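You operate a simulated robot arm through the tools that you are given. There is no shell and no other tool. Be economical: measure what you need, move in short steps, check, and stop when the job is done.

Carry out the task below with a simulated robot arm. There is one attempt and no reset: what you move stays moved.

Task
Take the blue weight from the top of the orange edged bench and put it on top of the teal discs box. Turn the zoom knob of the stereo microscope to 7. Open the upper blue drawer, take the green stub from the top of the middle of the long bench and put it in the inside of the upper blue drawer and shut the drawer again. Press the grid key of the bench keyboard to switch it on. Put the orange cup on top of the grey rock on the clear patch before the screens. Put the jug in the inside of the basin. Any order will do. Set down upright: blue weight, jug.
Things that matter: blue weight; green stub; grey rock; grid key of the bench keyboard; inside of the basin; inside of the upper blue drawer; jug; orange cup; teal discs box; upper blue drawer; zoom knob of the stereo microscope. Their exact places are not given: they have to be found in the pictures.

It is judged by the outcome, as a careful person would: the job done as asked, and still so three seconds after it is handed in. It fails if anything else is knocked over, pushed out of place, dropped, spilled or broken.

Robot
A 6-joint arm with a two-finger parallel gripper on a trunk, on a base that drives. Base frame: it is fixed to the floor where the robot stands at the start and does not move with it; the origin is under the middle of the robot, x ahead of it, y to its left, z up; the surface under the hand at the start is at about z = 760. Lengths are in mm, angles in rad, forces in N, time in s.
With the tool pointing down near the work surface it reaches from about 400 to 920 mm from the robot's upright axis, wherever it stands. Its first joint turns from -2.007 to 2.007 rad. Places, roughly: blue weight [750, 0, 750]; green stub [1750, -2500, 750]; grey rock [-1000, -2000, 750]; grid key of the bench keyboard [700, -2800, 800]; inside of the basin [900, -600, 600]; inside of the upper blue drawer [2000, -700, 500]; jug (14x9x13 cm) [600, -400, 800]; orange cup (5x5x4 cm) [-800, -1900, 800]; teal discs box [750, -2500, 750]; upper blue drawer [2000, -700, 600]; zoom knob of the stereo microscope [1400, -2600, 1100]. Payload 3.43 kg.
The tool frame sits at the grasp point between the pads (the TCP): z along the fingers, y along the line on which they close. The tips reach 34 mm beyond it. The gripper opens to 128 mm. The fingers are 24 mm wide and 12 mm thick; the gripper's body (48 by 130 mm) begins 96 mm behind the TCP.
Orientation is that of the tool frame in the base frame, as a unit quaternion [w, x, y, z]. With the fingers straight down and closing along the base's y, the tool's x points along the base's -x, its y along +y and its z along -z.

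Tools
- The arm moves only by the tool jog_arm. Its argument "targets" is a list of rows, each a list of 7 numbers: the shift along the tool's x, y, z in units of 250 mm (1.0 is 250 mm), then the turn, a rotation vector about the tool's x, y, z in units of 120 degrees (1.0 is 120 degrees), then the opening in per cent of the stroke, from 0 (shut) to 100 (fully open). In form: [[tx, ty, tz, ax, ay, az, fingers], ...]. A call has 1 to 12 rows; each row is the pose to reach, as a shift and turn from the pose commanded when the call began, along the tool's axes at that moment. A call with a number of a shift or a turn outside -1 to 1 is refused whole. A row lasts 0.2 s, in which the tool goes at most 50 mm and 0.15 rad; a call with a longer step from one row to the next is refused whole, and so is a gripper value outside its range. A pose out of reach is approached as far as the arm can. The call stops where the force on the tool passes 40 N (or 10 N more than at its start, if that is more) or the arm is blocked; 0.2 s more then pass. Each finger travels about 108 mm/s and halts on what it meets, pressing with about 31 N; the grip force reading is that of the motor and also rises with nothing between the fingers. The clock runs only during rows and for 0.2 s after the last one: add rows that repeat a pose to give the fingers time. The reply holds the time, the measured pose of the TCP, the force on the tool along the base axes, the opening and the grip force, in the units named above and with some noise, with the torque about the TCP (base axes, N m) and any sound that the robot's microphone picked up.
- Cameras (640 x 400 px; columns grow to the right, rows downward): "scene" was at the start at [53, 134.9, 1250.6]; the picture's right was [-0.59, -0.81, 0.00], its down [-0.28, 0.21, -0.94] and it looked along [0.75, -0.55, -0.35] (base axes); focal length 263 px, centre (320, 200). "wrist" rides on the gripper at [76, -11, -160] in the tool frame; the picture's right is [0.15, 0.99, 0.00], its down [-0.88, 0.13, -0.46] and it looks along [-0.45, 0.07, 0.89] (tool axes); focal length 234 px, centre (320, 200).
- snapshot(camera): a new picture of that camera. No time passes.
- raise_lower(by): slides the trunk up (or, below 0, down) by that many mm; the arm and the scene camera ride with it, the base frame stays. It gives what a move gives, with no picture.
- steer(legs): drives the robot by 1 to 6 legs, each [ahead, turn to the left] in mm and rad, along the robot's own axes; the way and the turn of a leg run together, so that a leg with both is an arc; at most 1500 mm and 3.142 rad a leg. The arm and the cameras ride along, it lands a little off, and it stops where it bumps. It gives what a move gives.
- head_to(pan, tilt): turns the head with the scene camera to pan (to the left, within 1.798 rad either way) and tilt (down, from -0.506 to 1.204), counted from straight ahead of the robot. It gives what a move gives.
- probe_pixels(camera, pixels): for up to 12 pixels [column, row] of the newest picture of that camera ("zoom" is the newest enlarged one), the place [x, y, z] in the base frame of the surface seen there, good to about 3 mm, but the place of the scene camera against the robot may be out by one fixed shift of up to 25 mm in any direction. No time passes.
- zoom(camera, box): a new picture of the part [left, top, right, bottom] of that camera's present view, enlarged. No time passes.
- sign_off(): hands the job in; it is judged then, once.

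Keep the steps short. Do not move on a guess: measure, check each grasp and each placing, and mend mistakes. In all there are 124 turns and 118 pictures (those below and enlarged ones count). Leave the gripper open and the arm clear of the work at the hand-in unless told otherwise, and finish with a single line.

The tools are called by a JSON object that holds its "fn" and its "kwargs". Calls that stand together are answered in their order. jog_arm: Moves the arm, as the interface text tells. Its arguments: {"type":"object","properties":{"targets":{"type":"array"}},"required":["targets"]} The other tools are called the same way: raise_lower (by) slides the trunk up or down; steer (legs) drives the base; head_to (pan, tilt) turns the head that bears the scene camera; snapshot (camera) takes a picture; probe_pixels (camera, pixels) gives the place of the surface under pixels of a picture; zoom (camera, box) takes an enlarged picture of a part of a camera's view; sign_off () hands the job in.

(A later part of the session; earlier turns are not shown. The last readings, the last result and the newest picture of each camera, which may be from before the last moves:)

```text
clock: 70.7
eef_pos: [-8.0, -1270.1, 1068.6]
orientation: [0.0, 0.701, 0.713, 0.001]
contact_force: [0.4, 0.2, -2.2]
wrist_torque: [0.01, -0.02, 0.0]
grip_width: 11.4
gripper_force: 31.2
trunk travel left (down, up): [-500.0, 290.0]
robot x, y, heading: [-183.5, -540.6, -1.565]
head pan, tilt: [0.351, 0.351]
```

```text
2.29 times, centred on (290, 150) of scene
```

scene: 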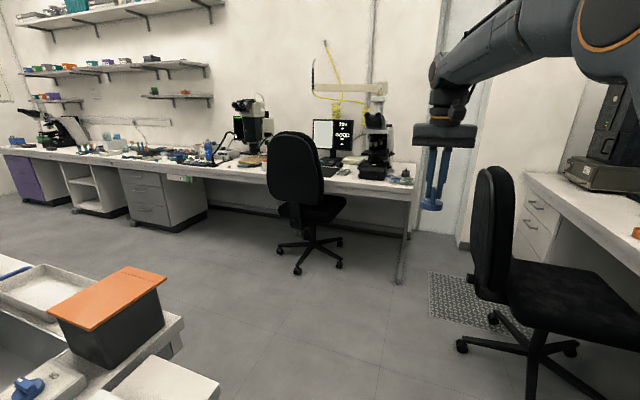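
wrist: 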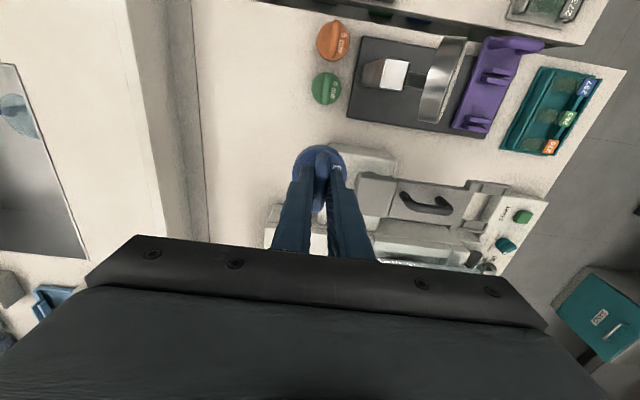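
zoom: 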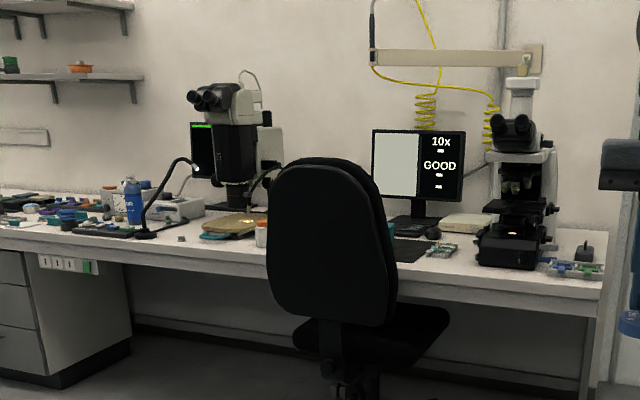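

Chair 1 stands at about (780,-2130) before the long bench; chair 2 near (-235,-1850). I retract the arm in smaller steps first.

{"fn": "jog_arm", "kwargs": {"targets": [[0.08, -0.05, 0, 0, 0, 0, 0], [0.22, -0.13, 0, 0, 0, 0, 0], [0.37, -0.21, 0, 0, 0, 0, 0], [0.52, -0.3, 0, 0, 0, 0, 0], [0.67, -0.39, 0, 0, 0, 0, 0], [0.82, -0.48, 0, 0, 0, 0, 0], [0.92, -0.56, 0, 0, 0, 0, 0], [0.98, -0.6, 0, 0, 0, 0, 0]]}}

{"fn": "steer", "kwargs": {"legs": [[800, 0], [0, 1.571], [500, 0], [0, -1.571]]}}

{"fn": "head_to", "kwargs": {"pan": 0.35, "tilt": 0.6}}

{"fn": "snapshot", "kwargs": {"camera": "scene"}}

```text
clock: 72.5
eef_pos: [-162.0, -1028.2, 1069.9]
orientation: [0.0, 0.7, 0.714, 0.0]
contact_force: [-0.2, -0.5, -1.9]
wrist_torque: [0.05, 0.01, 0.0]
grip_width: 11.5
gripper_force: 30.7
trunk travel left (down, up): [-500.0, 290.0]
robot x, y, heading: [-186.6, -538.1, -1.567]
head pan, tilt: [0.351, 0.351]
```

```text
clock: 79.9
eef_pos: [302.2, -1393.7, 1068.9]
orientation: [0.0, 0.076, 0.997, 0.001]
contact_force: [-0.1, -0.4, -1.7]
wrist_torque: [-0.02, 0.02, 0.0]
grip_width: 11.4
gripper_force: 31.0
trunk travel left (down, up): [-500.0, 290.0]
robot x, y, heading: [-182.1, -1334.6, -0.168]
head pan, tilt: [0.351, 0.351]
stopped in leg 2: the robot was blocked; the commanded pose is now the measured one
```

```text
clock: 80.7
eef_pos: [303.0, -1393.9, 1068.3]
orientation: [0.0, 0.077, 0.997, -0.001]
contact_force: [0.0, -0.2, -1.7]
wrist_torque: [-0.01, 0.02, -0.01]
grip_width: 11.4
gripper_force: 30.8
trunk travel left (down, up): [-500.0, 290.0]
robot x, y, heading: [-181.3, -1333.3, -0.166]
head pan, tilt: [0.351, 0.6]
```

```text
89 pictures are left
```

scene: 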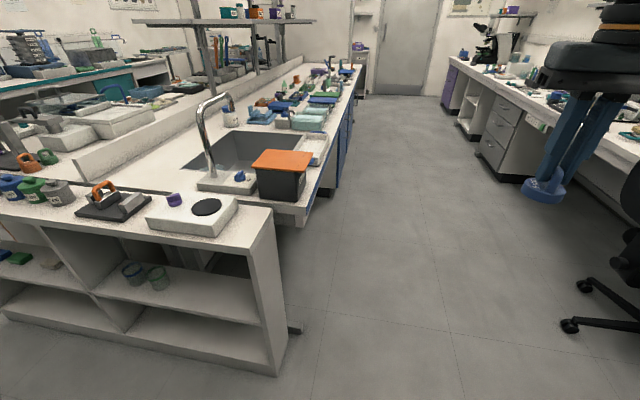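

The turn was blocked. I look to the right and down to see what touches.

{"fn": "head_to", "kwargs": {"pan": -1.5, "tilt": 1.0}}

{"fn": "snapshot", "kwargs": {"camera": "scene"}}

{"fn": "head_to", "kwargs": {"pan": 1.7, "tilt": 1.0}}

{"fn": "snapshot", "kwargs": {"camera": "scene"}}

```text
clock: 82.5
eef_pos: [301.5, -1394.2, 1069.2]
orientation: [0.0, 0.076, 0.997, -0.001]
contact_force: [-0.4, -0.5, -1.8]
wrist_torque: [-0.04, 0.01, 0.0]
grip_width: 11.4
gripper_force: 30.7
trunk travel left (down, up): [-500.0, 290.0]
robot x, y, heading: [-180.4, -1328.7, -0.167]
head pan, tilt: [-1.499, 1.0]
```

```text
88 pictures are left
```

scene: 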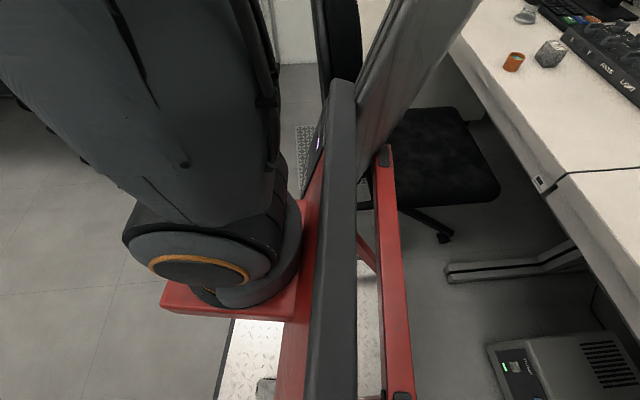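

```text
clock: 85.2
eef_pos: [302.5, -1393.5, 1069.9]
orientation: [0.0, 0.076, 0.997, -0.001]
contact_force: [0.4, 0.1, -1.8]
wrist_torque: [0.01, 0.01, -0.04]
grip_width: 11.6
gripper_force: 30.9
trunk travel left (down, up): [-500.0, 290.0]
robot x, y, heading: [-181.9, -1332.8, -0.164]
head pan, tilt: [1.7, 1.0]
```

```text
87 pictures are left
```

scene: 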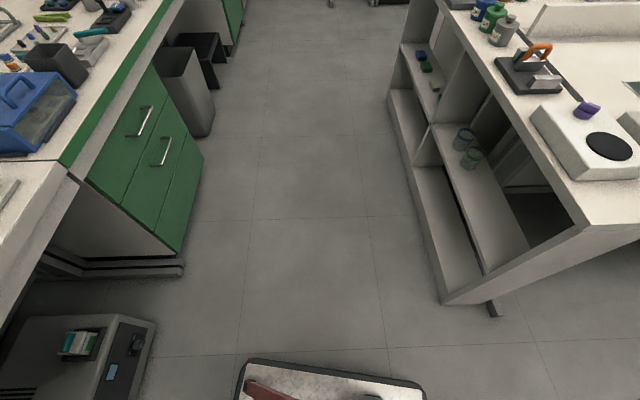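

{"fn": "probe_pixels", "kwargs": {"camera": "scene", "pixels": [[155, 322], [120, 395], [130, 350], [240, 370], [422, 385], [260, 390], [480, 300], [180, 275]]}}

{"fn": "head_to", "kwargs": {"pan": -1.75, "tilt": 0.8}}

{"fn": "snapshot", "kwargs": {"camera": "scene"}}

{"fn": "probe_pixels", "kwargs": {"camera": "scene", "pixels": [[320, 320], [420, 280], [370, 200], [250, 250], [300, 150], [340, 130], [390, 120], [450, 180], [480, 230], [520, 150], [385, 330], [285, 330]]}}

```text
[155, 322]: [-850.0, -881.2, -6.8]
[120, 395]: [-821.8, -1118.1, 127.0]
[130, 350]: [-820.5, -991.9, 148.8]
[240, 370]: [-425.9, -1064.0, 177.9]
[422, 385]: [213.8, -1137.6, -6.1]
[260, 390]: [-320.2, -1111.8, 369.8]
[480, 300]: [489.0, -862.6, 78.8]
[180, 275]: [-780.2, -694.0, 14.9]
```

```text
clock: 88.1
eef_pos: [302.6, -1395.0, 1067.8]
orientation: [0.0, 0.077, 0.997, 0.0]
contact_force: [1.1, 0.2, -2.2]
wrist_torque: [0.0, 0.01, 0.01]
grip_width: 11.2
gripper_force: 31.1
trunk travel left (down, up): [-500.0, 290.0]
robot x, y, heading: [-179.8, -1329.5, -0.171]
head pan, tilt: [-1.751, 0.799]
```

```text
86 pictures are left
```

scene: 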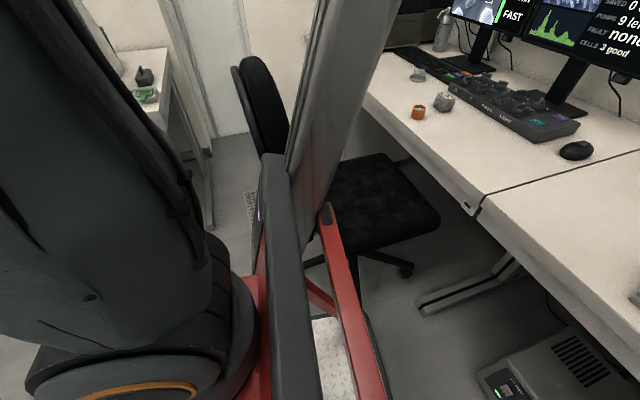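

```text
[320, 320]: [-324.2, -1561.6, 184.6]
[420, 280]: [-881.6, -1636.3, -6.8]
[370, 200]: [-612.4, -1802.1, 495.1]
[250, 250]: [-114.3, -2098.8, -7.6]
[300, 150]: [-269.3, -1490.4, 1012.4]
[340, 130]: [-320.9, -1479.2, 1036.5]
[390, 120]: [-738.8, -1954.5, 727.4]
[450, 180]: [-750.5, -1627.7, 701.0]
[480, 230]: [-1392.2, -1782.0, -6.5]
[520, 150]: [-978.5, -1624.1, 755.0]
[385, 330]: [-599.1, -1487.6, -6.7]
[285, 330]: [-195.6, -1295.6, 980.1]
```

The robot's rear-right corner likely met chair 2's castor. I drive straight ahead, away from it, then turn right in the free corridor and look.

{"fn": "steer", "kwargs": {"legs": [[520, 0], [0, -1.4]]}}

{"fn": "head_to", "kwargs": {"pan": 0.3, "tilt": 0.45}}

{"fn": "snapshot", "kwargs": {"camera": "scene"}}

{"fn": "head_to", "kwargs": {"pan": -0.9, "tilt": 0.6}}

{"fn": "snapshot", "kwargs": {"camera": "scene"}}

```text
clock: 94.7
eef_pos: [355.0, -1908.4, 1069.2]
orientation: [0.0, 0.705, 0.71, 0.0]
contact_force: [-0.6, -0.2, -1.5]
wrist_torque: [0.01, 0.02, 0.02]
grip_width: 11.8
gripper_force: 31.0
trunk travel left (down, up): [-500.0, 290.0]
robot x, y, heading: [340.9, -1419.3, -1.575]
head pan, tilt: [-1.751, 0.799]
```

```text
clock: 96.6
eef_pos: [355.8, -1907.3, 1069.2]
orientation: [0.0, 0.705, 0.71, 0.0]
contact_force: [0.8, 0.6, -1.5]
wrist_torque: [-0.01, -0.03, -0.01]
grip_width: 11.5
gripper_force: 31.2
trunk travel left (down, up): [-500.0, 290.0]
robot x, y, heading: [338.1, -1422.7, -1.582]
head pan, tilt: [0.3, 0.45]
```

```text
85 pictures are left
```

scene: 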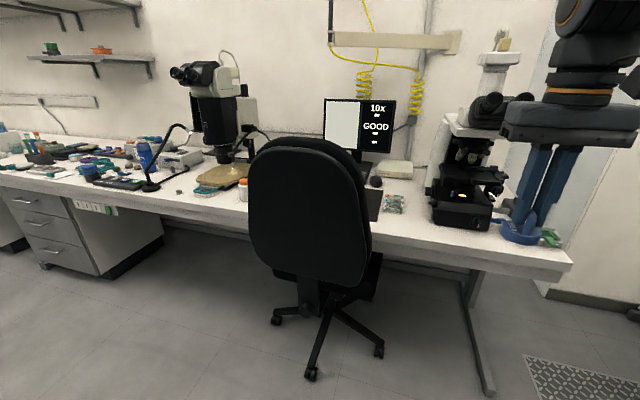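

```text
clock: 98.0
eef_pos: [355.4, -1909.2, 1070.0]
orientation: [0.0, 0.704, 0.71, 0.0]
contact_force: [-1.4, 0.2, -1.9]
wrist_torque: [0.02, 0.01, -0.01]
grip_width: 11.5
gripper_force: 31.1
trunk travel left (down, up): [-500.0, 290.0]
robot x, y, heading: [337.6, -1419.4, -1.581]
head pan, tilt: [-0.901, 0.6]
```

```text
84 pictures are left
```

scene: 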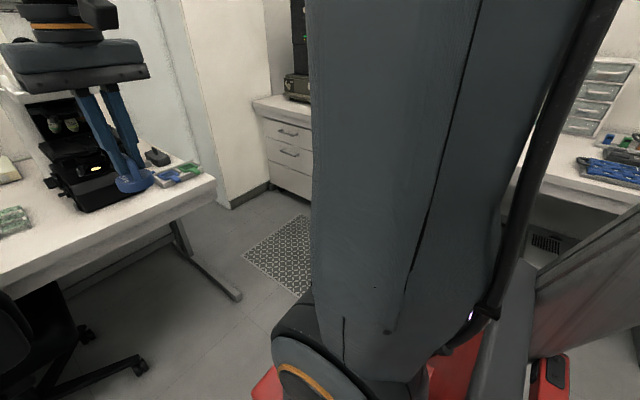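

{"fn": "head_to", "kwargs": {"pan": 0.35, "tilt": 0.45}}

{"fn": "zoom", "kwargs": {"camera": "scene", "box": [140, 120, 460, 240]}}

{"fn": "probe_pixels", "kwargs": {"camera": "zoom", "pixels": [[150, 152], [220, 140], [245, 145], [530, 180], [505, 175], [555, 150], [500, 150], [175, 80], [460, 195]]}}

```text
clock: 99.5
eef_pos: [355.3, -1907.8, 1069.5]
orientation: [0.001, 0.705, 0.709, 0.0]
contact_force: [0.3, -0.3, -2.4]
wrist_torque: [0.0, 0.03, -0.03]
grip_width: 11.9
gripper_force: 31.2
trunk travel left (down, up): [-500.0, 290.0]
robot x, y, heading: [340.7, -1422.0, -1.581]
head pan, tilt: [0.351, 0.45]
```

```text
2.00 times, centred on (300, 180) of scene
```

zoom: 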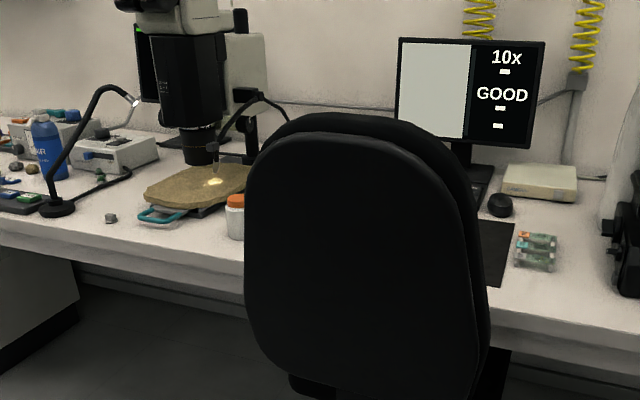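

```text
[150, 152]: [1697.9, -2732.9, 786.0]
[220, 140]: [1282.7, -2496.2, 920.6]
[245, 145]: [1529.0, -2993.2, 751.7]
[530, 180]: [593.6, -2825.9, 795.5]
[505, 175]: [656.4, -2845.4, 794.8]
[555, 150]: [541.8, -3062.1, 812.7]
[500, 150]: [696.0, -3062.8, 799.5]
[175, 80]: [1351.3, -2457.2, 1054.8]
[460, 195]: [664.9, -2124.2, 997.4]
```

The teal discs box is likely hidden behind the chair; I raise the trunk to look over it.

{"fn": "raise_lower", "kwargs": {"by": 280}}

{"fn": "head_to", "kwargs": {"pan": 0.3, "tilt": 0.6}}

{"fn": "snapshot", "kwargs": {"camera": "scene"}}

```text
clock: 102.3
eef_pos: [354.7, -1908.2, 1349.1]
orientation: [0.0, 0.704, 0.71, 0.0]
contact_force: [0.4, -0.2, -1.8]
wrist_torque: [0.01, -0.01, 0.01]
grip_width: 11.7
gripper_force: 30.4
trunk travel left (down, up): [-780.0, 10.0]
robot x, y, heading: [334.6, -1419.0, -1.577]
head pan, tilt: [0.351, 0.45]
```

```text
clock: 103.0
eef_pos: [354.6, -1908.2, 1349.2]
orientation: [0.0, 0.704, 0.71, 0.0]
contact_force: [0.3, 0.8, -2.5]
wrist_torque: [0.02, 0.0, 0.05]
grip_width: 11.3
gripper_force: 30.8
trunk travel left (down, up): [-780.0, 10.0]
robot x, y, heading: [339.8, -1424.4, -1.576]
head pan, tilt: [0.3, 0.6]
```

```text
82 pictures are left
```

scene: 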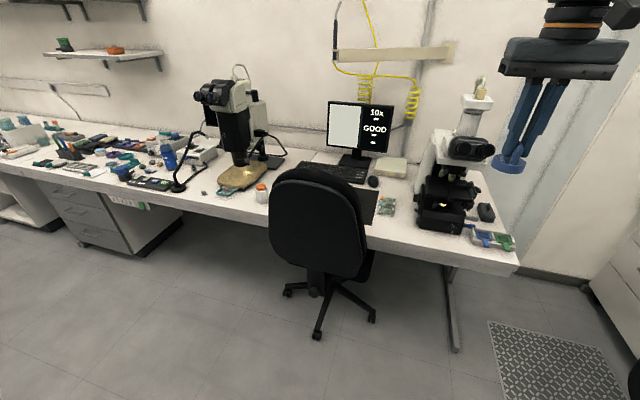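

{"fn": "zoom", "kwargs": {"camera": "scene", "box": [190, 140, 430, 260]}}

{"fn": "probe_pixels", "kwargs": {"camera": "scene", "pixels": [[386, 203], [386, 212], [369, 215], [340, 170], [262, 190], [240, 180], [315, 333], [372, 318], [288, 290], [430, 250]]}}

```text
2.67 times, centred on (310, 200) of scene
```

zoom: 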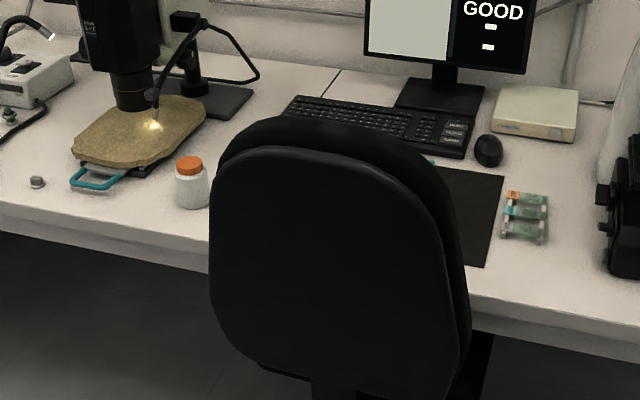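

```text
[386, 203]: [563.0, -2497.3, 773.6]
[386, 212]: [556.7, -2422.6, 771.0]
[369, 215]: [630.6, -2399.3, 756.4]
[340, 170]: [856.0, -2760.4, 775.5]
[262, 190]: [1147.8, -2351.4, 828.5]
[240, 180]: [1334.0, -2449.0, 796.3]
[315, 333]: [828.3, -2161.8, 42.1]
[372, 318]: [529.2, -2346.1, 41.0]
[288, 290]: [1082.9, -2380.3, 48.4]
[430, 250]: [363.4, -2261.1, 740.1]
```

A teal thing peeks out behind the chair at zoom (430,162). I drive 380 mm nearer, staying left of the chair's far side, to see it.

{"fn": "steer", "kwargs": {"legs": [[380, 0]]}}

{"fn": "head_to", "kwargs": {"pan": 0.45, "tilt": 0.7}}

{"fn": "snapshot", "kwargs": {"camera": "scene"}}

{"fn": "zoom", "kwargs": {"camera": "scene", "box": [220, 100, 420, 220]}}

```text
clock: 105.4
eef_pos: [352.7, -2288.6, 1349.3]
orientation: [0.0, 0.704, 0.71, -0.001]
contact_force: [-0.4, -0.5, -2.1]
wrist_torque: [0.01, 0.0, 0.02]
grip_width: 11.6
gripper_force: 30.5
trunk travel left (down, up): [-780.0, 10.0]
robot x, y, heading: [336.8, -1803.7, -1.577]
head pan, tilt: [0.3, 0.6]
```

```text
clock: 106.1
eef_pos: [353.1, -2288.6, 1349.1]
orientation: [0.0, 0.704, 0.71, 0.0]
contact_force: [0.6, 0.1, -1.8]
wrist_torque: [0.02, 0.02, 0.03]
grip_width: 11.6
gripper_force: 31.5
trunk travel left (down, up): [-780.0, 10.0]
robot x, y, heading: [334.0, -1803.3, -1.581]
head pan, tilt: [0.45, 0.7]
```

```text
80 pictures are left
```

scene: 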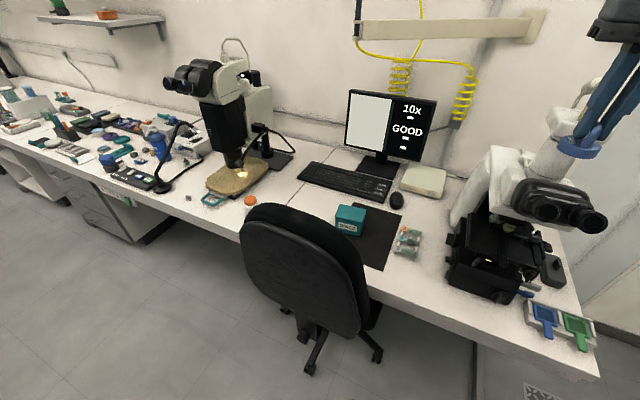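

```text
3.20 times, centred on (320, 160) of scene
```

zoom: 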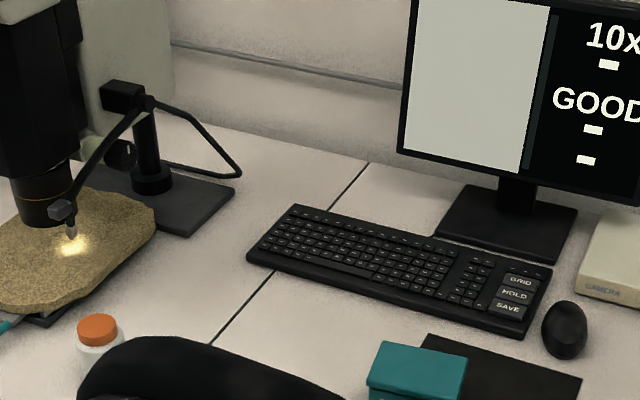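

The teal DISCS box and the GRID key are both in view. I probe both.

{"fn": "probe_pixels", "kwargs": {"camera": "zoom", "pixels": [[385, 348], [462, 355], [420, 365], [375, 380], [462, 385], [520, 280], [514, 295], [508, 308], [540, 277], [500, 275]]}}

{"fn": "zoom", "kwargs": {"camera": "scene", "box": [320, 190, 420, 270]}}

{"fn": "probe_pixels", "kwargs": {"camera": "zoom", "pixels": [[118, 90], [275, 125], [190, 130], [180, 260], [270, 270], [320, 100]]}}

```text
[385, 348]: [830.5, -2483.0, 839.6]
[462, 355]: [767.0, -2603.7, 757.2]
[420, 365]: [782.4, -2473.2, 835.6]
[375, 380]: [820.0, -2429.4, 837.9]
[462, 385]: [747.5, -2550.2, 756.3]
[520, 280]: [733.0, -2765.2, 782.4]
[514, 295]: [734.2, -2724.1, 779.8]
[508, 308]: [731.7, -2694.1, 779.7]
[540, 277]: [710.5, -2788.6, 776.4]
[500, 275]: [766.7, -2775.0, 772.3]
```

```text
5.00 times, centred on (370, 230) of scene
```

zoom: 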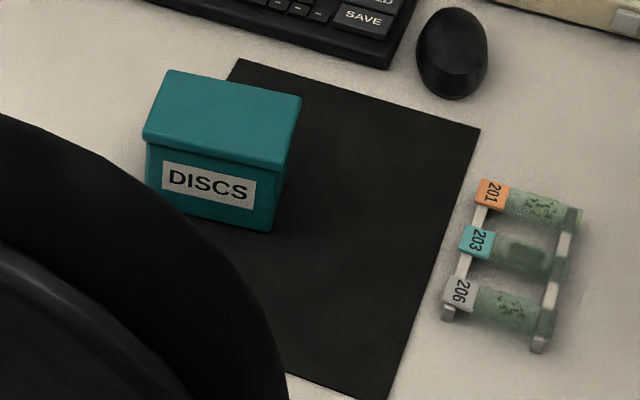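

```text
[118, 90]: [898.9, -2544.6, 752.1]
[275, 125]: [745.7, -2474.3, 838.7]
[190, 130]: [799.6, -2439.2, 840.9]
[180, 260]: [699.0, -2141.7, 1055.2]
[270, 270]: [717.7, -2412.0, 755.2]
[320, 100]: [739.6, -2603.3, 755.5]
```

{"fn": "probe_pixels", "kwargs": {"camera": "zoom", "pixels": [[172, 74], [298, 99], [150, 132], [284, 158], [225, 110], [270, 60]]}}

{"fn": "probe_pixels", "kwargs": {"camera": "scene", "pixels": [[250, 225], [275, 206], [330, 225], [362, 280], [350, 240], [300, 210]]}}

```text
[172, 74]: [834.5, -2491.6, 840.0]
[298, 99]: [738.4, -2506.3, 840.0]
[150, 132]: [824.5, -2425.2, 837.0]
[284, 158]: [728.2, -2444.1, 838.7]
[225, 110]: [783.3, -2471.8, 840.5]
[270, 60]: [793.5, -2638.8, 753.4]
```

```text
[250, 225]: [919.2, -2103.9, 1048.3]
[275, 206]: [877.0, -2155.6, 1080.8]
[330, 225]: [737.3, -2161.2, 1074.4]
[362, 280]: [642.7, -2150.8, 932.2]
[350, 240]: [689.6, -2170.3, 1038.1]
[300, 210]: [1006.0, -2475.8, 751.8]
```

Box top: 97×65 mm centred ≈(781,-2467), z 840. I move over it at height (above the chair's 1080) and look with the wrist camera.

{"fn": "jog_arm", "kwargs": {"targets": [[-0.06, 0.143, 0, 0, 0, 0, 0], [-0.12, 0.287, 0, 0, 0, 0, 0], [-0.18, 0.43, 0, 0, 0, 0, 0], [-0.24, 0.573, 0, 0, 0, 0, 0], [-0.3, 0.717, 0, 0, 0, 0, 0], [-0.36, 0.86, 0, 0, 0, 0, 0]]}}

{"fn": "jog_arm", "kwargs": {"targets": [[-0.06, 0.143, 0, 0, 0, 0, 0], [-0.12, 0.287, 0, 0, 0, 0, 0], [-0.18, 0.43, 0, 0, 0, 0, 0], [-0.24, 0.573, 0, 0, 0, 0, 0], [-0.3, 0.717, 0, 0, 0, 0, 0], [-0.36, 0.85, 0, 0, 0, 0, 0], [-0.36, 0.85, 0.18, 0, 0, 0, 0], [-0.36, 0.85, 0.36, 0, 0, 0, 0], [-0.36, 0.85, 0.54, 0, 0, 0, 0], [-0.36, 0.85, 0.72, 0, 0, 0, 0], [-0.36, 0.85, 0.72, 0, 0, 0, 0]]}}

{"fn": "snapshot", "kwargs": {"camera": "wrist"}}

{"fn": "snapshot", "kwargs": {"camera": "scene"}}

```text
clock: 107.5
eef_pos: [569.0, -2376.7, 1349.0]
orientation: [0.0, 0.704, 0.71, 0.0]
contact_force: [-0.9, 0.0, -1.5]
wrist_torque: [0.0, -0.04, 0.01]
grip_width: 11.7
gripper_force: 31.0
trunk travel left (down, up): [-780.0, 10.0]
robot x, y, heading: [335.3, -1803.9, -1.572]
head pan, tilt: [0.45, 0.7]
```

```text
clock: 109.9
eef_pos: [782.7, -2467.1, 1168.5]
orientation: [0.0, 0.704, 0.71, 0.001]
contact_force: [-0.1, 0.3, -1.3]
wrist_torque: [0.06, 0.03, -0.01]
grip_width: 11.6
gripper_force: 30.9
out of reach, approached as far as the arm can: row 6, 7
trunk travel left (down, up): [-780.0, 10.0]
robot x, y, heading: [338.8, -1804.4, -1.58]
head pan, tilt: [0.45, 0.7]
```

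```text
77 pictures are left
```

wrist: 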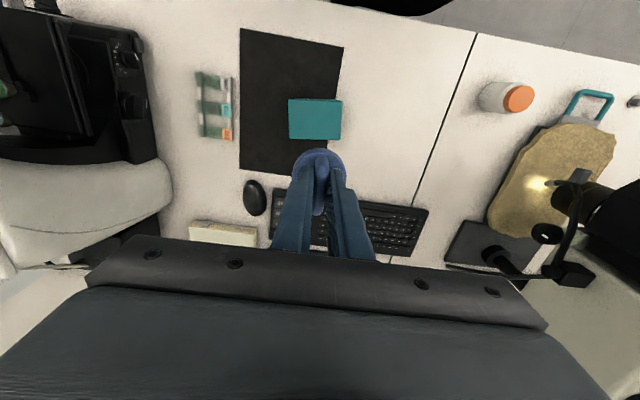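

```text
76 pictures are left
```

scene: 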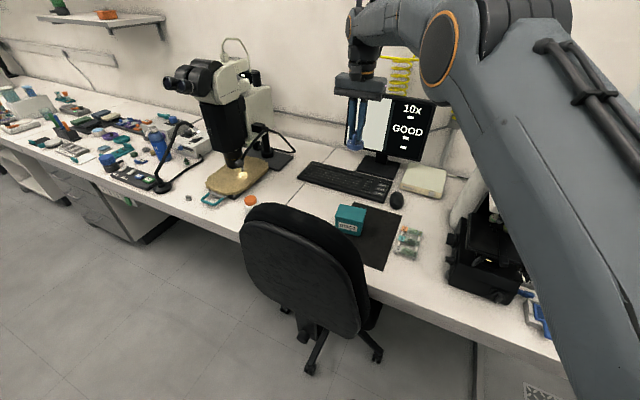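

I probe the box corners and the keys by the wrist camera.

{"fn": "probe_pixels", "kwargs": {"camera": "wrist", "pixels": [[292, 101], [338, 104], [291, 136], [337, 136], [315, 118], [230, 85], [225, 130], [253, 195]]}}

```text
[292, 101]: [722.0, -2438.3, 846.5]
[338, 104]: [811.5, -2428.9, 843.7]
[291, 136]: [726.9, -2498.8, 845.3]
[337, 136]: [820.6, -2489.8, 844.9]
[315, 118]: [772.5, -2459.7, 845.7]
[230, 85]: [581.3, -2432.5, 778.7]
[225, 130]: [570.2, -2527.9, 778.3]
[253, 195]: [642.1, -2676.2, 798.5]
```

By wrist: box centre (770,-2464), top z 845. I lower the weight to ~24 mm above it.

{"fn": "jog_arm", "kwargs": {"targets": [[0.012, -0.051, 0.15, 0, 0, 0, 0], [0.012, -0.051, 0.32, 0, 0, 0, 0], [0.012, -0.051, 0.5, 0, 0, 0, 0], [0.012, -0.051, 0.66, 0, 0, 0, 0], [0.012, -0.051, 0.8, 0, 0, 0, 0], [0.012, -0.051, 0.9, 0, 0, 0, 0], [0.012, -0.051, 0.96, 0, 0, 0, 0], [0.012, -0.051, 0.96, 0, 0, 0, 0]]}}

{"fn": "snapshot", "kwargs": {"camera": "wrist"}}

{"fn": "snapshot", "kwargs": {"camera": "scene"}}

```text
clock: 111.7
eef_pos: [769.4, -2462.8, 928.9]
orientation: [0.0, 0.704, 0.71, 0.0]
contact_force: [0.5, -0.4, -1.5]
wrist_torque: [0.03, 0.0, -0.01]
grip_width: 11.5
gripper_force: 31.3
trunk travel left (down, up): [-780.0, 10.0]
robot x, y, heading: [334.4, -1801.6, -1.579]
head pan, tilt: [0.45, 0.7]
```

```text
75 pictures are left
```

wrist: 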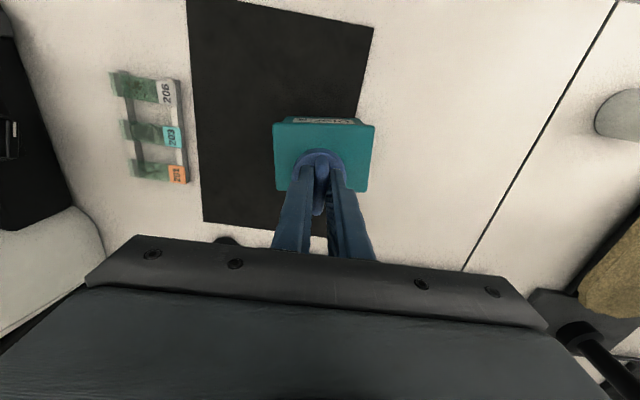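

```text
74 pictures are left
```

scene: 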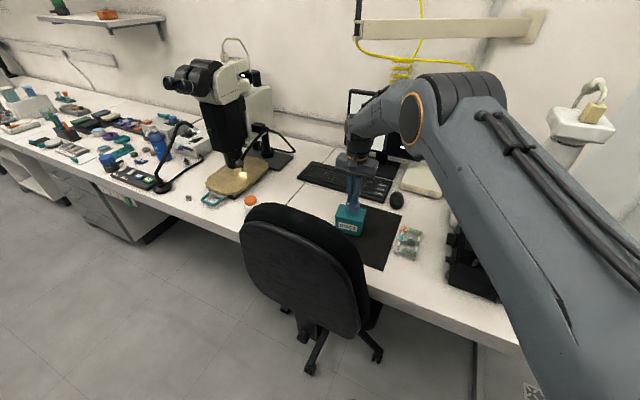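

Weight is over the box's middle. I lower until contact.

{"fn": "jog_arm", "kwargs": {"targets": [[0, 0, 0.04, 0, 0, 0, 0], [0, 0, 0.07, 0, 0, 0, 0], [0, 0, 0.084, 0, 0, 0, 0], [0, 0, 0.09, 0, 0, 0, 0], [0, 0, 0.095, 0, 0, 0, 0], [0, 0, 0.1, 0, 0, 0, 0], [0, 0, 0.1, 0, 0, 0, 0]]}}

```text
clock: 113.3
eef_pos: [768.8, -2462.6, 904.9]
orientation: [0.0, 0.704, 0.71, 0.0]
contact_force: [-0.7, 0.4, -2.5]
wrist_torque: [0.01, -0.04, 0.04]
grip_width: 11.7
gripper_force: 31.1
trunk travel left (down, up): [-780.0, 10.0]
robot x, y, heading: [334.2, -1802.8, -1.578]
head pan, tilt: [0.45, 0.7]
```

{"fn": "jog_arm", "kwargs": {"targets": [[0, 0, 0.004, 0, 0, 0, 0], [0, 0, 0.008, 0, 0, 0, 0], [0, 0, 0.012, 0, 0, 0, 0], [0, 0, 0.012, 0, 0, 0, 0]]}}

```text
clock: 114.3
eef_pos: [769.1, -2463.0, 903.4]
orientation: [0.001, 0.704, 0.711, 0.0]
contact_force: [-1.4, 2.2, 19.5]
wrist_torque: [0.04, 0.04, 0.02]
grip_width: 11.7
gripper_force: 30.6
trunk travel left (down, up): [-780.0, 10.0]
robot x, y, heading: [335.8, -1800.8, -1.574]
head pan, tilt: [0.45, 0.7]
```

Contact (19.5 N). Ease, open, and rise.

{"fn": "jog_arm", "kwargs": {"targets": [[0, 0, -0.006, 0, 0, 0, 0], [0, 0, -0.006, 0, 0, 0, 12], [0, 0, -0.006, 0, 0, 0, 25], [0, 0, -0.006, 0, 0, 0, 35], [0, 0, -0.006, 0, 0, 0, 35], [0, 0, -0.1, 0, 0, 0, 35], [0, 0, -0.25, 0, 0, 0, 35], [0, 0, -0.42, 0, 0, 0, 35], [0, 0, -0.6, 0, 0, 0, 35], [0, 0, -0.78, 0, 0, 0, 35], [0, 0, -0.96, 0, 0, 0, 35], [0, 0, -0.96, 0, 0, 0, 35]]}}

{"fn": "snapshot", "kwargs": {"camera": "wrist"}}

```text
clock: 116.9
eef_pos: [768.0, -2462.7, 1140.3]
orientation: [0.0, 0.704, 0.71, -0.001]
contact_force: [-0.1, -0.8, 0.9]
wrist_torque: [-0.01, 0.0, -0.01]
grip_width: 44.6
gripper_force: 0.1
trunk travel left (down, up): [-780.0, 10.0]
robot x, y, heading: [333.8, -1804.2, -1.576]
head pan, tilt: [0.45, 0.7]
```

```text
73 pictures are left
```

wrist: 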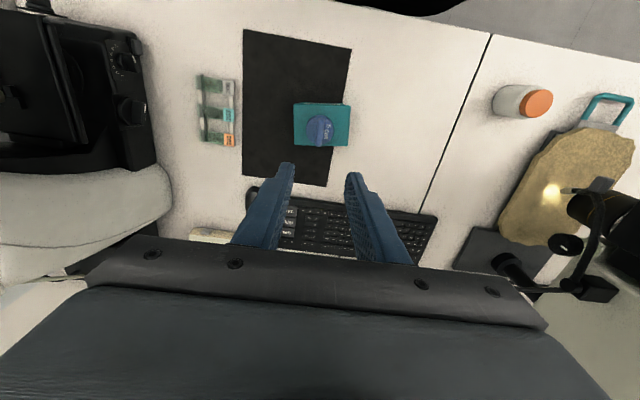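

Weight stands on the box. Now the grid key; I enlarge the keyboard in the wrist view.

{"fn": "zoom", "kwargs": {"camera": "wrist", "box": [230, 170, 390, 270]}}

{"fn": "probe_pixels", "kwargs": {"camera": "zoom", "pixels": [[240, 165], [235, 205], [230, 245], [245, 150], [232, 228]]}}

```text
4.00 times, centred on (310, 220) of wrist
```

zoom: 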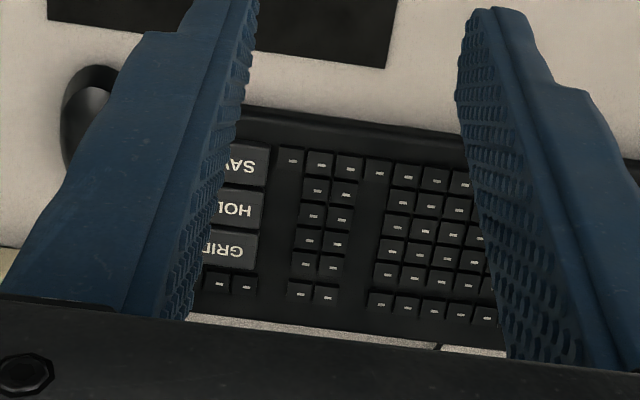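

```text
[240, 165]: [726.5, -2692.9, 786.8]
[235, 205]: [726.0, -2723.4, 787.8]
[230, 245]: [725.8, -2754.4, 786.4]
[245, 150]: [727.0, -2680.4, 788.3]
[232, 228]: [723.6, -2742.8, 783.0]
```

GRID key ≈(720,-2757,787) by wrist. It is ~1030 from the axis, so I pull the arm in a little, drive 140 mm nearer (castor clearance ≈85 mm), then lower the trunk.

{"fn": "jog_arm", "kwargs": {"targets": [[0.08, -0.13, -0.05, 0, 0, 0, 0], [0.16, -0.27, -0.1, 0, 0, 0, 0], [0.24, -0.42, -0.15, 0, 0, 0, 0], [0.32, -0.57, -0.2, 0, 0, 0, 0], [0.4, -0.7, -0.24, 0, 0, 0, 0], [0.45, -0.8, -0.24, 0, 0, 0, 0]]}}

{"fn": "steer", "kwargs": {"legs": [[140, 0]]}}

{"fn": "raise_lower", "kwargs": {"by": -170}}

{"fn": "snapshot", "kwargs": {"camera": "scene"}}

```text
clock: 118.3
eef_pos: [568.0, -2351.1, 1201.6]
orientation: [-0.001, 0.704, 0.71, 0.0]
contact_force: [-0.1, -0.8, 1.0]
wrist_torque: [0.0, 0.02, -0.02]
grip_width: 0.0
gripper_force: 31.0
trunk travel left (down, up): [-780.0, 10.0]
robot x, y, heading: [334.3, -1800.1, -1.579]
head pan, tilt: [0.45, 0.7]
```

```text
clock: 119.6
eef_pos: [567.2, -2491.1, 1202.4]
orientation: [0.0, 0.704, 0.71, 0.0]
contact_force: [0.1, -0.1, -0.7]
wrist_torque: [-0.03, -0.01, -0.03]
grip_width: 0.0
gripper_force: 30.8
trunk travel left (down, up): [-780.0, 10.0]
robot x, y, heading: [334.8, -1943.9, -1.575]
head pan, tilt: [0.45, 0.7]
```

```text
clock: 121.5
eef_pos: [567.4, -2492.9, 1031.7]
orientation: [0.0, 0.704, 0.71, 0.001]
contact_force: [-0.4, 0.9, -0.6]
wrist_torque: [0.02, -0.05, -0.04]
grip_width: 0.0
gripper_force: 30.7
trunk travel left (down, up): [-610.0, 180.0]
robot x, y, heading: [329.9, -1943.7, -1.575]
head pan, tilt: [0.45, 0.7]
```

```text
71 pictures are left
```

scene: 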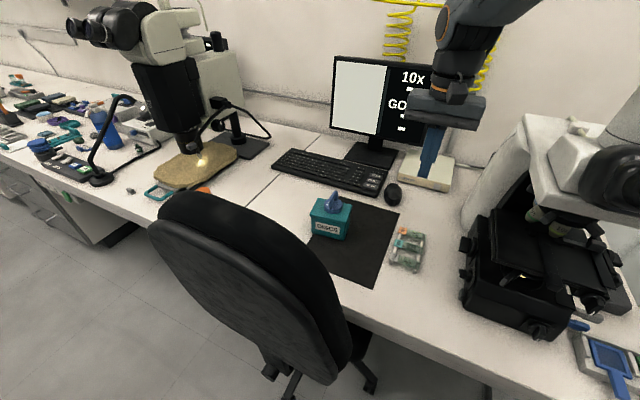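

Measure the monitor's nearness to the key from this view.

{"fn": "probe_pixels", "kwargs": {"camera": "scene", "pixels": [[334, 125], [385, 140], [340, 60], [380, 175], [372, 178], [380, 155], [350, 150]]}}

{"fn": "jog_arm", "kwargs": {"targets": [[-0.1, 0.1, 0, 0, 0, 0, 0], [-0.22, 0.2, 0, 0, 0, 0, 0], [-0.34, 0.3, 0, 0, 0, 0, 0], [-0.46, 0.4, 0, 0, 0, 0, 0], [-0.58, 0.5, 0, 0, 0, 0, 0], [-0.66, 0.58, 0, 0, 0, 0, 0], [-0.66, 0.58, 0, 0, 0, 0, 0]]}}

{"fn": "snapshot", "kwargs": {"camera": "wrist"}}

```text
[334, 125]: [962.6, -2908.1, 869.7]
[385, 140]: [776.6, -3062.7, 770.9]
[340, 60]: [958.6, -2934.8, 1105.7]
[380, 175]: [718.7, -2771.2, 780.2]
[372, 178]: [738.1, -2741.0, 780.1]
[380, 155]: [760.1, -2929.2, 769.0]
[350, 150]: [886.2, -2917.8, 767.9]
```

```text
clock: 123.2
eef_pos: [714.1, -2654.9, 1031.9]
orientation: [-0.001, 0.705, 0.709, 0.0]
contact_force: [0.5, 0.0, 0.4]
wrist_torque: [0.03, 0.01, 0.01]
grip_width: 0.0
gripper_force: 31.0
trunk travel left (down, up): [-610.0, 180.0]
robot x, y, heading: [331.8, -1944.2, -1.573]
head pan, tilt: [0.45, 0.7]
```

```text
70 pictures are left
```

wrist: 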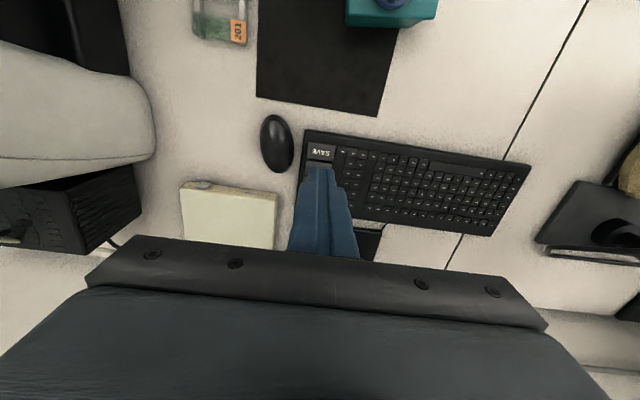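

{"fn": "zoom", "kwargs": {"camera": "wrist", "box": [270, 120, 390, 195]}}

{"fn": "probe_pixels", "kwargs": {"camera": "zoom", "pixels": [[205, 160], [330, 165], [215, 225], [270, 175], [210, 192], [335, 190]]}}

```text
5.33 times, centred on (330, 158) of wrist
```

zoom: 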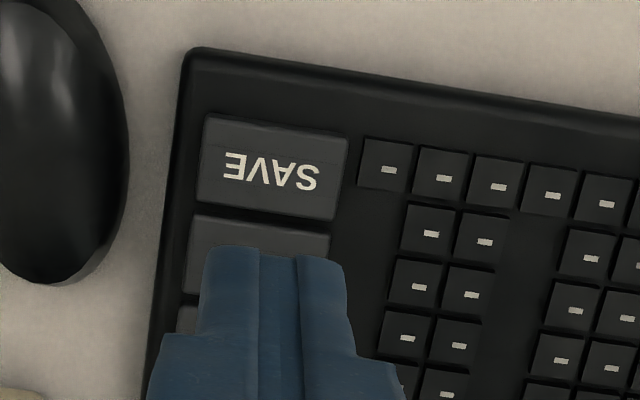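

```text
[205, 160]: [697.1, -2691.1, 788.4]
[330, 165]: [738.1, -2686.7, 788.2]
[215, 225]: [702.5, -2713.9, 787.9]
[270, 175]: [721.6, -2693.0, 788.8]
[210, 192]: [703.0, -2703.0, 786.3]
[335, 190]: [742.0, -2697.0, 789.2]
```

GRID centre ≈(720,-2755,788). I move to 38 mm above it (tips) and check.

{"fn": "jog_arm", "kwargs": {"targets": [[-0.13, 0.01, 0, 0, 0, 0, 0], [-0.27, 0.02, 0, 0, 0, 0, 0], [-0.404, 0.026, 0, 0, 0, 0, 0], [-0.404, 0.026, 0.18, 0, 0, 0, 0], [-0.404, 0.026, 0.36, 0, 0, 0, 0], [-0.404, 0.026, 0.53, 0, 0, 0, 0], [-0.404, 0.026, 0.69, 0, 0, 0, 0], [-0.404, 0.026, 0.69, 0, 0, 0, 0]]}}

{"fn": "zoom", "kwargs": {"camera": "wrist", "box": [240, 80, 400, 200]}}

{"fn": "zoom", "kwargs": {"camera": "scene", "box": [330, 120, 450, 220]}}

```text
clock: 125.0
eef_pos: [713.2, -2742.6, 858.1]
orientation: [0.0, 0.703, 0.711, 0.0]
contact_force: [-0.1, 0.7, -1.0]
wrist_torque: [0.02, 0.0, 0.0]
grip_width: 0.2
gripper_force: 30.7
out of reach, approached as far as the arm can: row 2, 3, 4, 5, 6, 7, 8
trunk travel left (down, up): [-610.0, 180.0]
robot x, y, heading: [332.1, -1942.8, -1.579]
head pan, tilt: [0.45, 0.7]
```

```text
3.33 times, centred on (320, 140) of wrist
```

zoom: 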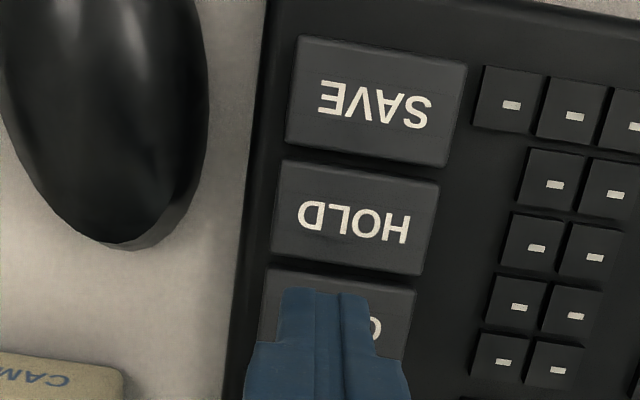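

```text
4.00 times, centred on (390, 170) of scene
```

zoom: 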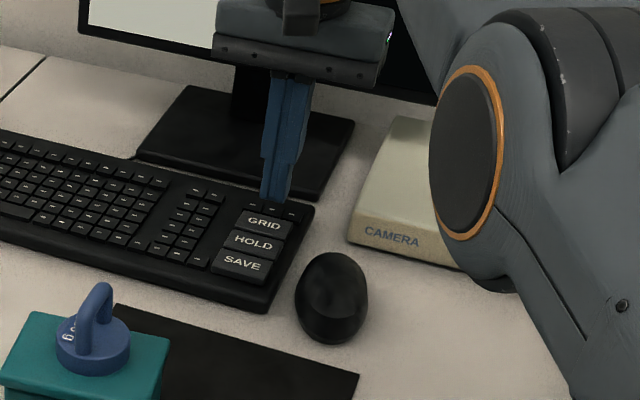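

At reach limit with the trunk raised. I lift the arm, lower the trunk 130 mm, and retry.

{"fn": "jog_arm", "kwargs": {"targets": [[0.05, 0, -0.18, 0, 0, 0, 0], [0.1, 0, -0.36, 0, 0, 0, 0], [0.15, 0, -0.54, 0, 0, 0, 0], [0.2, 0, -0.6, 0, 0, 0, 0]]}}

{"fn": "raise_lower", "kwargs": {"by": -130}}

```text
clock: 126.0
eef_pos: [714.9, -2692.1, 1007.7]
orientation: [0.0, 0.704, 0.711, -0.001]
contact_force: [0.1, 0.1, -0.6]
wrist_torque: [0.03, 0.0, -0.02]
grip_width: 0.2
gripper_force: 30.8
trunk travel left (down, up): [-610.0, 180.0]
robot x, y, heading: [333.2, -1939.8, -1.579]
head pan, tilt: [0.45, 0.7]
```

```text
clock: 127.5
eef_pos: [714.1, -2692.7, 877.8]
orientation: [0.001, 0.705, 0.71, 0.0]
contact_force: [-0.9, -0.8, -0.1]
wrist_torque: [0.0, -0.02, 0.0]
grip_width: 0.0
gripper_force: 31.1
trunk travel left (down, up): [-480.0, 310.0]
robot x, y, heading: [331.9, -1943.2, -1.578]
head pan, tilt: [0.45, 0.7]
```

{"fn": "jog_arm", "kwargs": {"targets": [[-0.08, 0.008, 0.04, 0, 0, 0, 0], [-0.17, 0.016, 0.08, 0, 0, 0, 0], [-0.253, 0.024, 0.13, 0, 0, 0, 0], [-0.253, 0.024, 0.13, 0, 0, 0, 0]]}}

{"fn": "zoom", "kwargs": {"camera": "wrist", "box": [240, 80, 400, 200]}}

{"fn": "probe_pixels", "kwargs": {"camera": "zoom", "pixels": [[270, 250], [425, 270], [420, 310], [355, 225], [265, 290]]}}

```text
clock: 128.5
eef_pos: [720.1, -2756.3, 846.5]
orientation: [0.0, 0.704, 0.711, 0.0]
contact_force: [-0.4, -0.3, -0.2]
wrist_torque: [0.01, 0.0, -0.02]
grip_width: 0.0
gripper_force: 31.1
trunk travel left (down, up): [-480.0, 310.0]
robot x, y, heading: [338.0, -1944.6, -1.575]
head pan, tilt: [0.45, 0.7]
```

```text
3.33 times, centred on (320, 140) of wrist
```

zoom: 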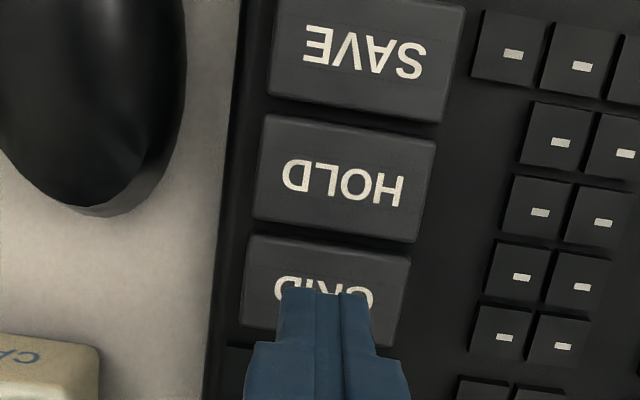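

```text
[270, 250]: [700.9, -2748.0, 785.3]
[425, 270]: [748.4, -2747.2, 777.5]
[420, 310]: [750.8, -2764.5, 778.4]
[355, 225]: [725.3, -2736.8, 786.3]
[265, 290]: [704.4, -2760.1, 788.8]
```

Aligned over GRID. Press: down 23 mm, then small steps, listening for a click.

{"fn": "jog_arm", "kwargs": {"targets": [[0, 0, 0.04, 0, 0, 0, 0], [0, 0, 0.075, 0, 0, 0, 0], [0, 0, 0.09, 0, 0, 0, 0], [0, 0, 0.098, 0, 0, 0, 0], [0, 0, 0.104, 0, 0, 0, 0], [0, 0, 0.11, 0, 0, 0, 0]]}}

```text
clock: 129.9
eef_pos: [721.0, -2755.6, 818.3]
orientation: [0.0, 0.704, 0.71, 0.0]
contact_force: [0.1, -0.6, 2.0]
wrist_torque: [-0.03, 0.0, -0.02]
grip_width: 0.0
gripper_force: 31.1
trunk travel left (down, up): [-480.0, 310.0]
robot x, y, heading: [336.4, -1942.1, -1.578]
head pan, tilt: [0.45, 0.7]
```

Light contact (2 N). A bit further.

{"fn": "jog_arm", "kwargs": {"targets": [[0, 0, 0.006, 0, 0, 0, 0], [0, 0, 0.012, 0, 0, 0, 0], [0, 0, 0.016, 0, 0, 0, 0], [0, 0, 0.016, 0, 0, 0, 0]]}}

{"fn": "zoom", "kwargs": {"camera": "scene", "box": [300, 40, 460, 220]}}

```text
clock: 130.9
eef_pos: [720.9, -2756.1, 815.7]
orientation: [0.0, 0.704, 0.71, 0.0]
contact_force: [0.7, -1.7, 6.9]
wrist_torque: [-0.04, -0.03, -0.02]
grip_width: 0.2
gripper_force: 31.1
trunk travel left (down, up): [-480.0, 310.0]
robot x, y, heading: [334.4, -1942.9, -1.579]
head pan, tilt: [0.45, 0.7]
heard: click
```

```text
2.22 times, centred on (380, 130) of scene
```

zoom: 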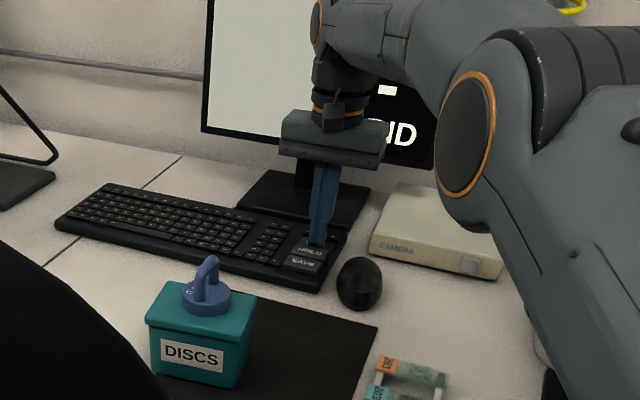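

A click. I release and read the screen.

{"fn": "jog_arm", "kwargs": {"targets": [[0, 0, -0.05, 0, 0, 0, 0], [0, 0, -0.2, 0, 0, 0, 0], [0.1, 0, -0.38, 0, 0, 0, 0], [0.25, 0, -0.5, 0, 0, 0, 0], [0.4, -0.1, -0.6, 0, 0, 0, 0], [0.55, -0.2, -0.65, 0, 0, 0, 0], [0.7, -0.3, -0.7, 0, 0, 0, 0], [0.85, -0.35, -0.7, 0, 0, 0, 0]]}}

{"fn": "zoom", "kwargs": {"camera": "scene", "box": [300, 20, 460, 220]}}

```text
refused: row 3 steps farther than a row can; nothing moved
```

```text
2.00 times, centred on (380, 120) of scene
```

zoom: 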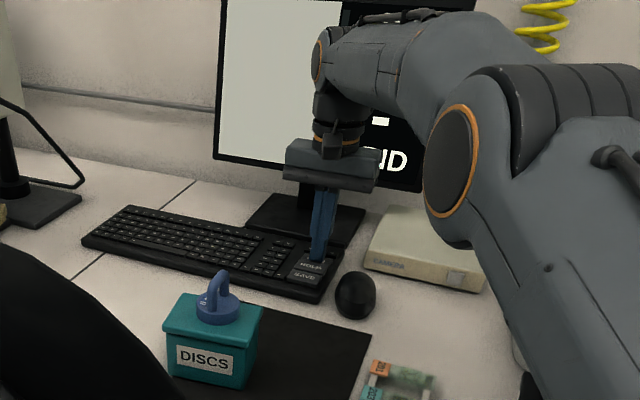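

{"fn": "jog_arm", "kwargs": {"targets": [[0, 0, -0.05, 0, 0, 0, 0], [0, 0, -0.2, 0, 0, 0, 0], [0.1, 0, -0.34, 0, 0, 0, 0], [0.23, 0, -0.46, 0, 0, 0, 0], [0.36, -0.08, -0.56, 0, 0, 0, 0], [0.5, -0.16, -0.62, 0, 0, 0, 0], [0.65, -0.24, -0.68, 0, 0, 0, 0], [0.8, -0.3, -0.7, 0, 0, 0, 0], [0.95, -0.35, -0.75, 0, 0, 0, 0]]}}

{"fn": "zoom", "kwargs": {"camera": "scene", "box": [240, 0, 480, 220]}}

```text
clock: 132.9
eef_pos: [630.9, -2519.0, 1001.7]
orientation: [-0.001, 0.703, 0.711, 0.0]
contact_force: [0.4, -0.3, -0.3]
wrist_torque: [0.06, 0.0, -0.02]
grip_width: 0.0
gripper_force: 31.4
trunk travel left (down, up): [-480.0, 310.0]
robot x, y, heading: [335.4, -1939.8, -1.576]
head pan, tilt: [0.45, 0.7]
```

```text
1.82 times, centred on (360, 110) of scene
```

zoom: 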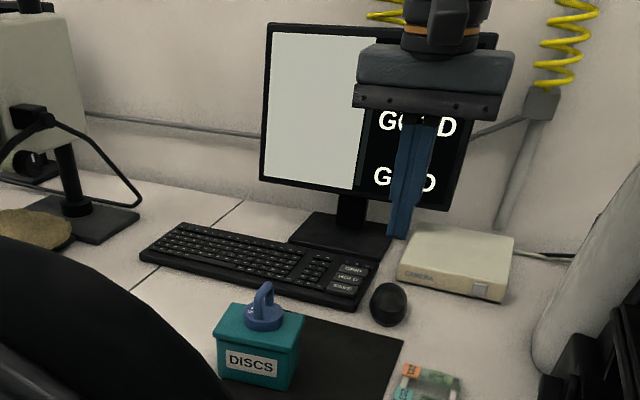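

The second line now reads GRID: on. I retract with the arm raised, keeping clear of the chair back and the other microscope.

{"fn": "jog_arm", "kwargs": {"targets": [[0, 0, -0.18, 0, 0, 0, 0], [0, 0, -0.36, 0, 0, 0, 0], [0, 0, -0.54, 0, 0, 0, 0], [0, 0, -0.72, 0, 0, 0, 0], [0.12, -0.12, -0.72, 0, 0, 0, 0], [0.24, -0.24, -0.72, 0, 0, 0, 0], [0.36, -0.36, -0.72, 0, 0, 0, 0], [0.48, -0.48, -0.72, 0, 0, 0, 0], [0.6, -0.6, -0.72, 0, 0, 0, 0], [0.72, -0.72, -0.72, 0, 0, 0, 0], [0.84, -0.82, -0.72, 0, 0, 0, 0]]}}

{"fn": "steer", "kwargs": {"legs": [[-480, 0], [0, 1.571], [1000, 0], [0, -1.571]]}}

{"fn": "head_to", "kwargs": {"pan": 0.0, "tilt": 0.4}}

{"fn": "snapshot", "kwargs": {"camera": "scene"}}

```text
clock: 135.3
eef_pos: [435.9, -2338.6, 1184.0]
orientation: [-0.002, 0.704, 0.71, 0.0]
contact_force: [0.0, 1.2, 0.1]
wrist_torque: [0.01, 0.0, -0.01]
grip_width: 0.3
gripper_force: 31.0
out of reach, approached as far as the arm can: row 11
trunk travel left (down, up): [-480.0, 310.0]
robot x, y, heading: [333.4, -1940.8, -1.574]
head pan, tilt: [0.45, 0.7]
```

```text
clock: 150.6
eef_pos: [1429.3, -1861.6, 1184.2]
orientation: [-0.002, 0.708, 0.706, 0.0]
contact_force: [-0.5, 0.9, 0.6]
wrist_torque: [0.01, 0.05, -0.01]
grip_width: 0.0
gripper_force: 31.4
trunk travel left (down, up): [-480.0, 310.0]
robot x, y, heading: [1331.0, -1467.0, -1.584]
head pan, tilt: [0.45, 0.7]
```

```text
clock: 151.5
eef_pos: [1430.6, -1860.9, 1185.2]
orientation: [-0.002, 0.708, 0.707, 0.0]
contact_force: [0.7, 0.0, 0.4]
wrist_torque: [0.03, 0.0, -0.01]
grip_width: 0.0
gripper_force: 30.9
trunk travel left (down, up): [-480.0, 310.0]
robot x, y, heading: [1331.5, -1463.4, -1.583]
head pan, tilt: [0.0, 0.4]
```

```text
62 pictures are left
```

scene: 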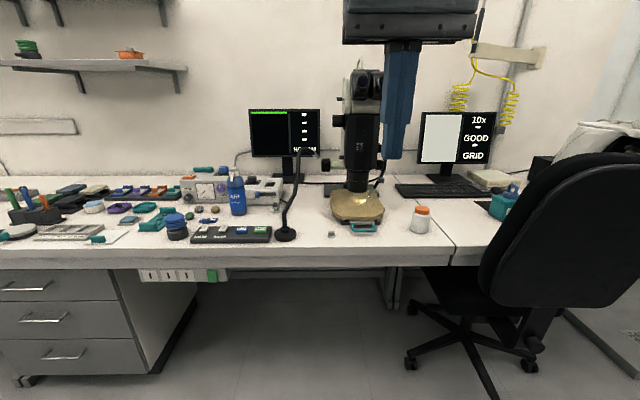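

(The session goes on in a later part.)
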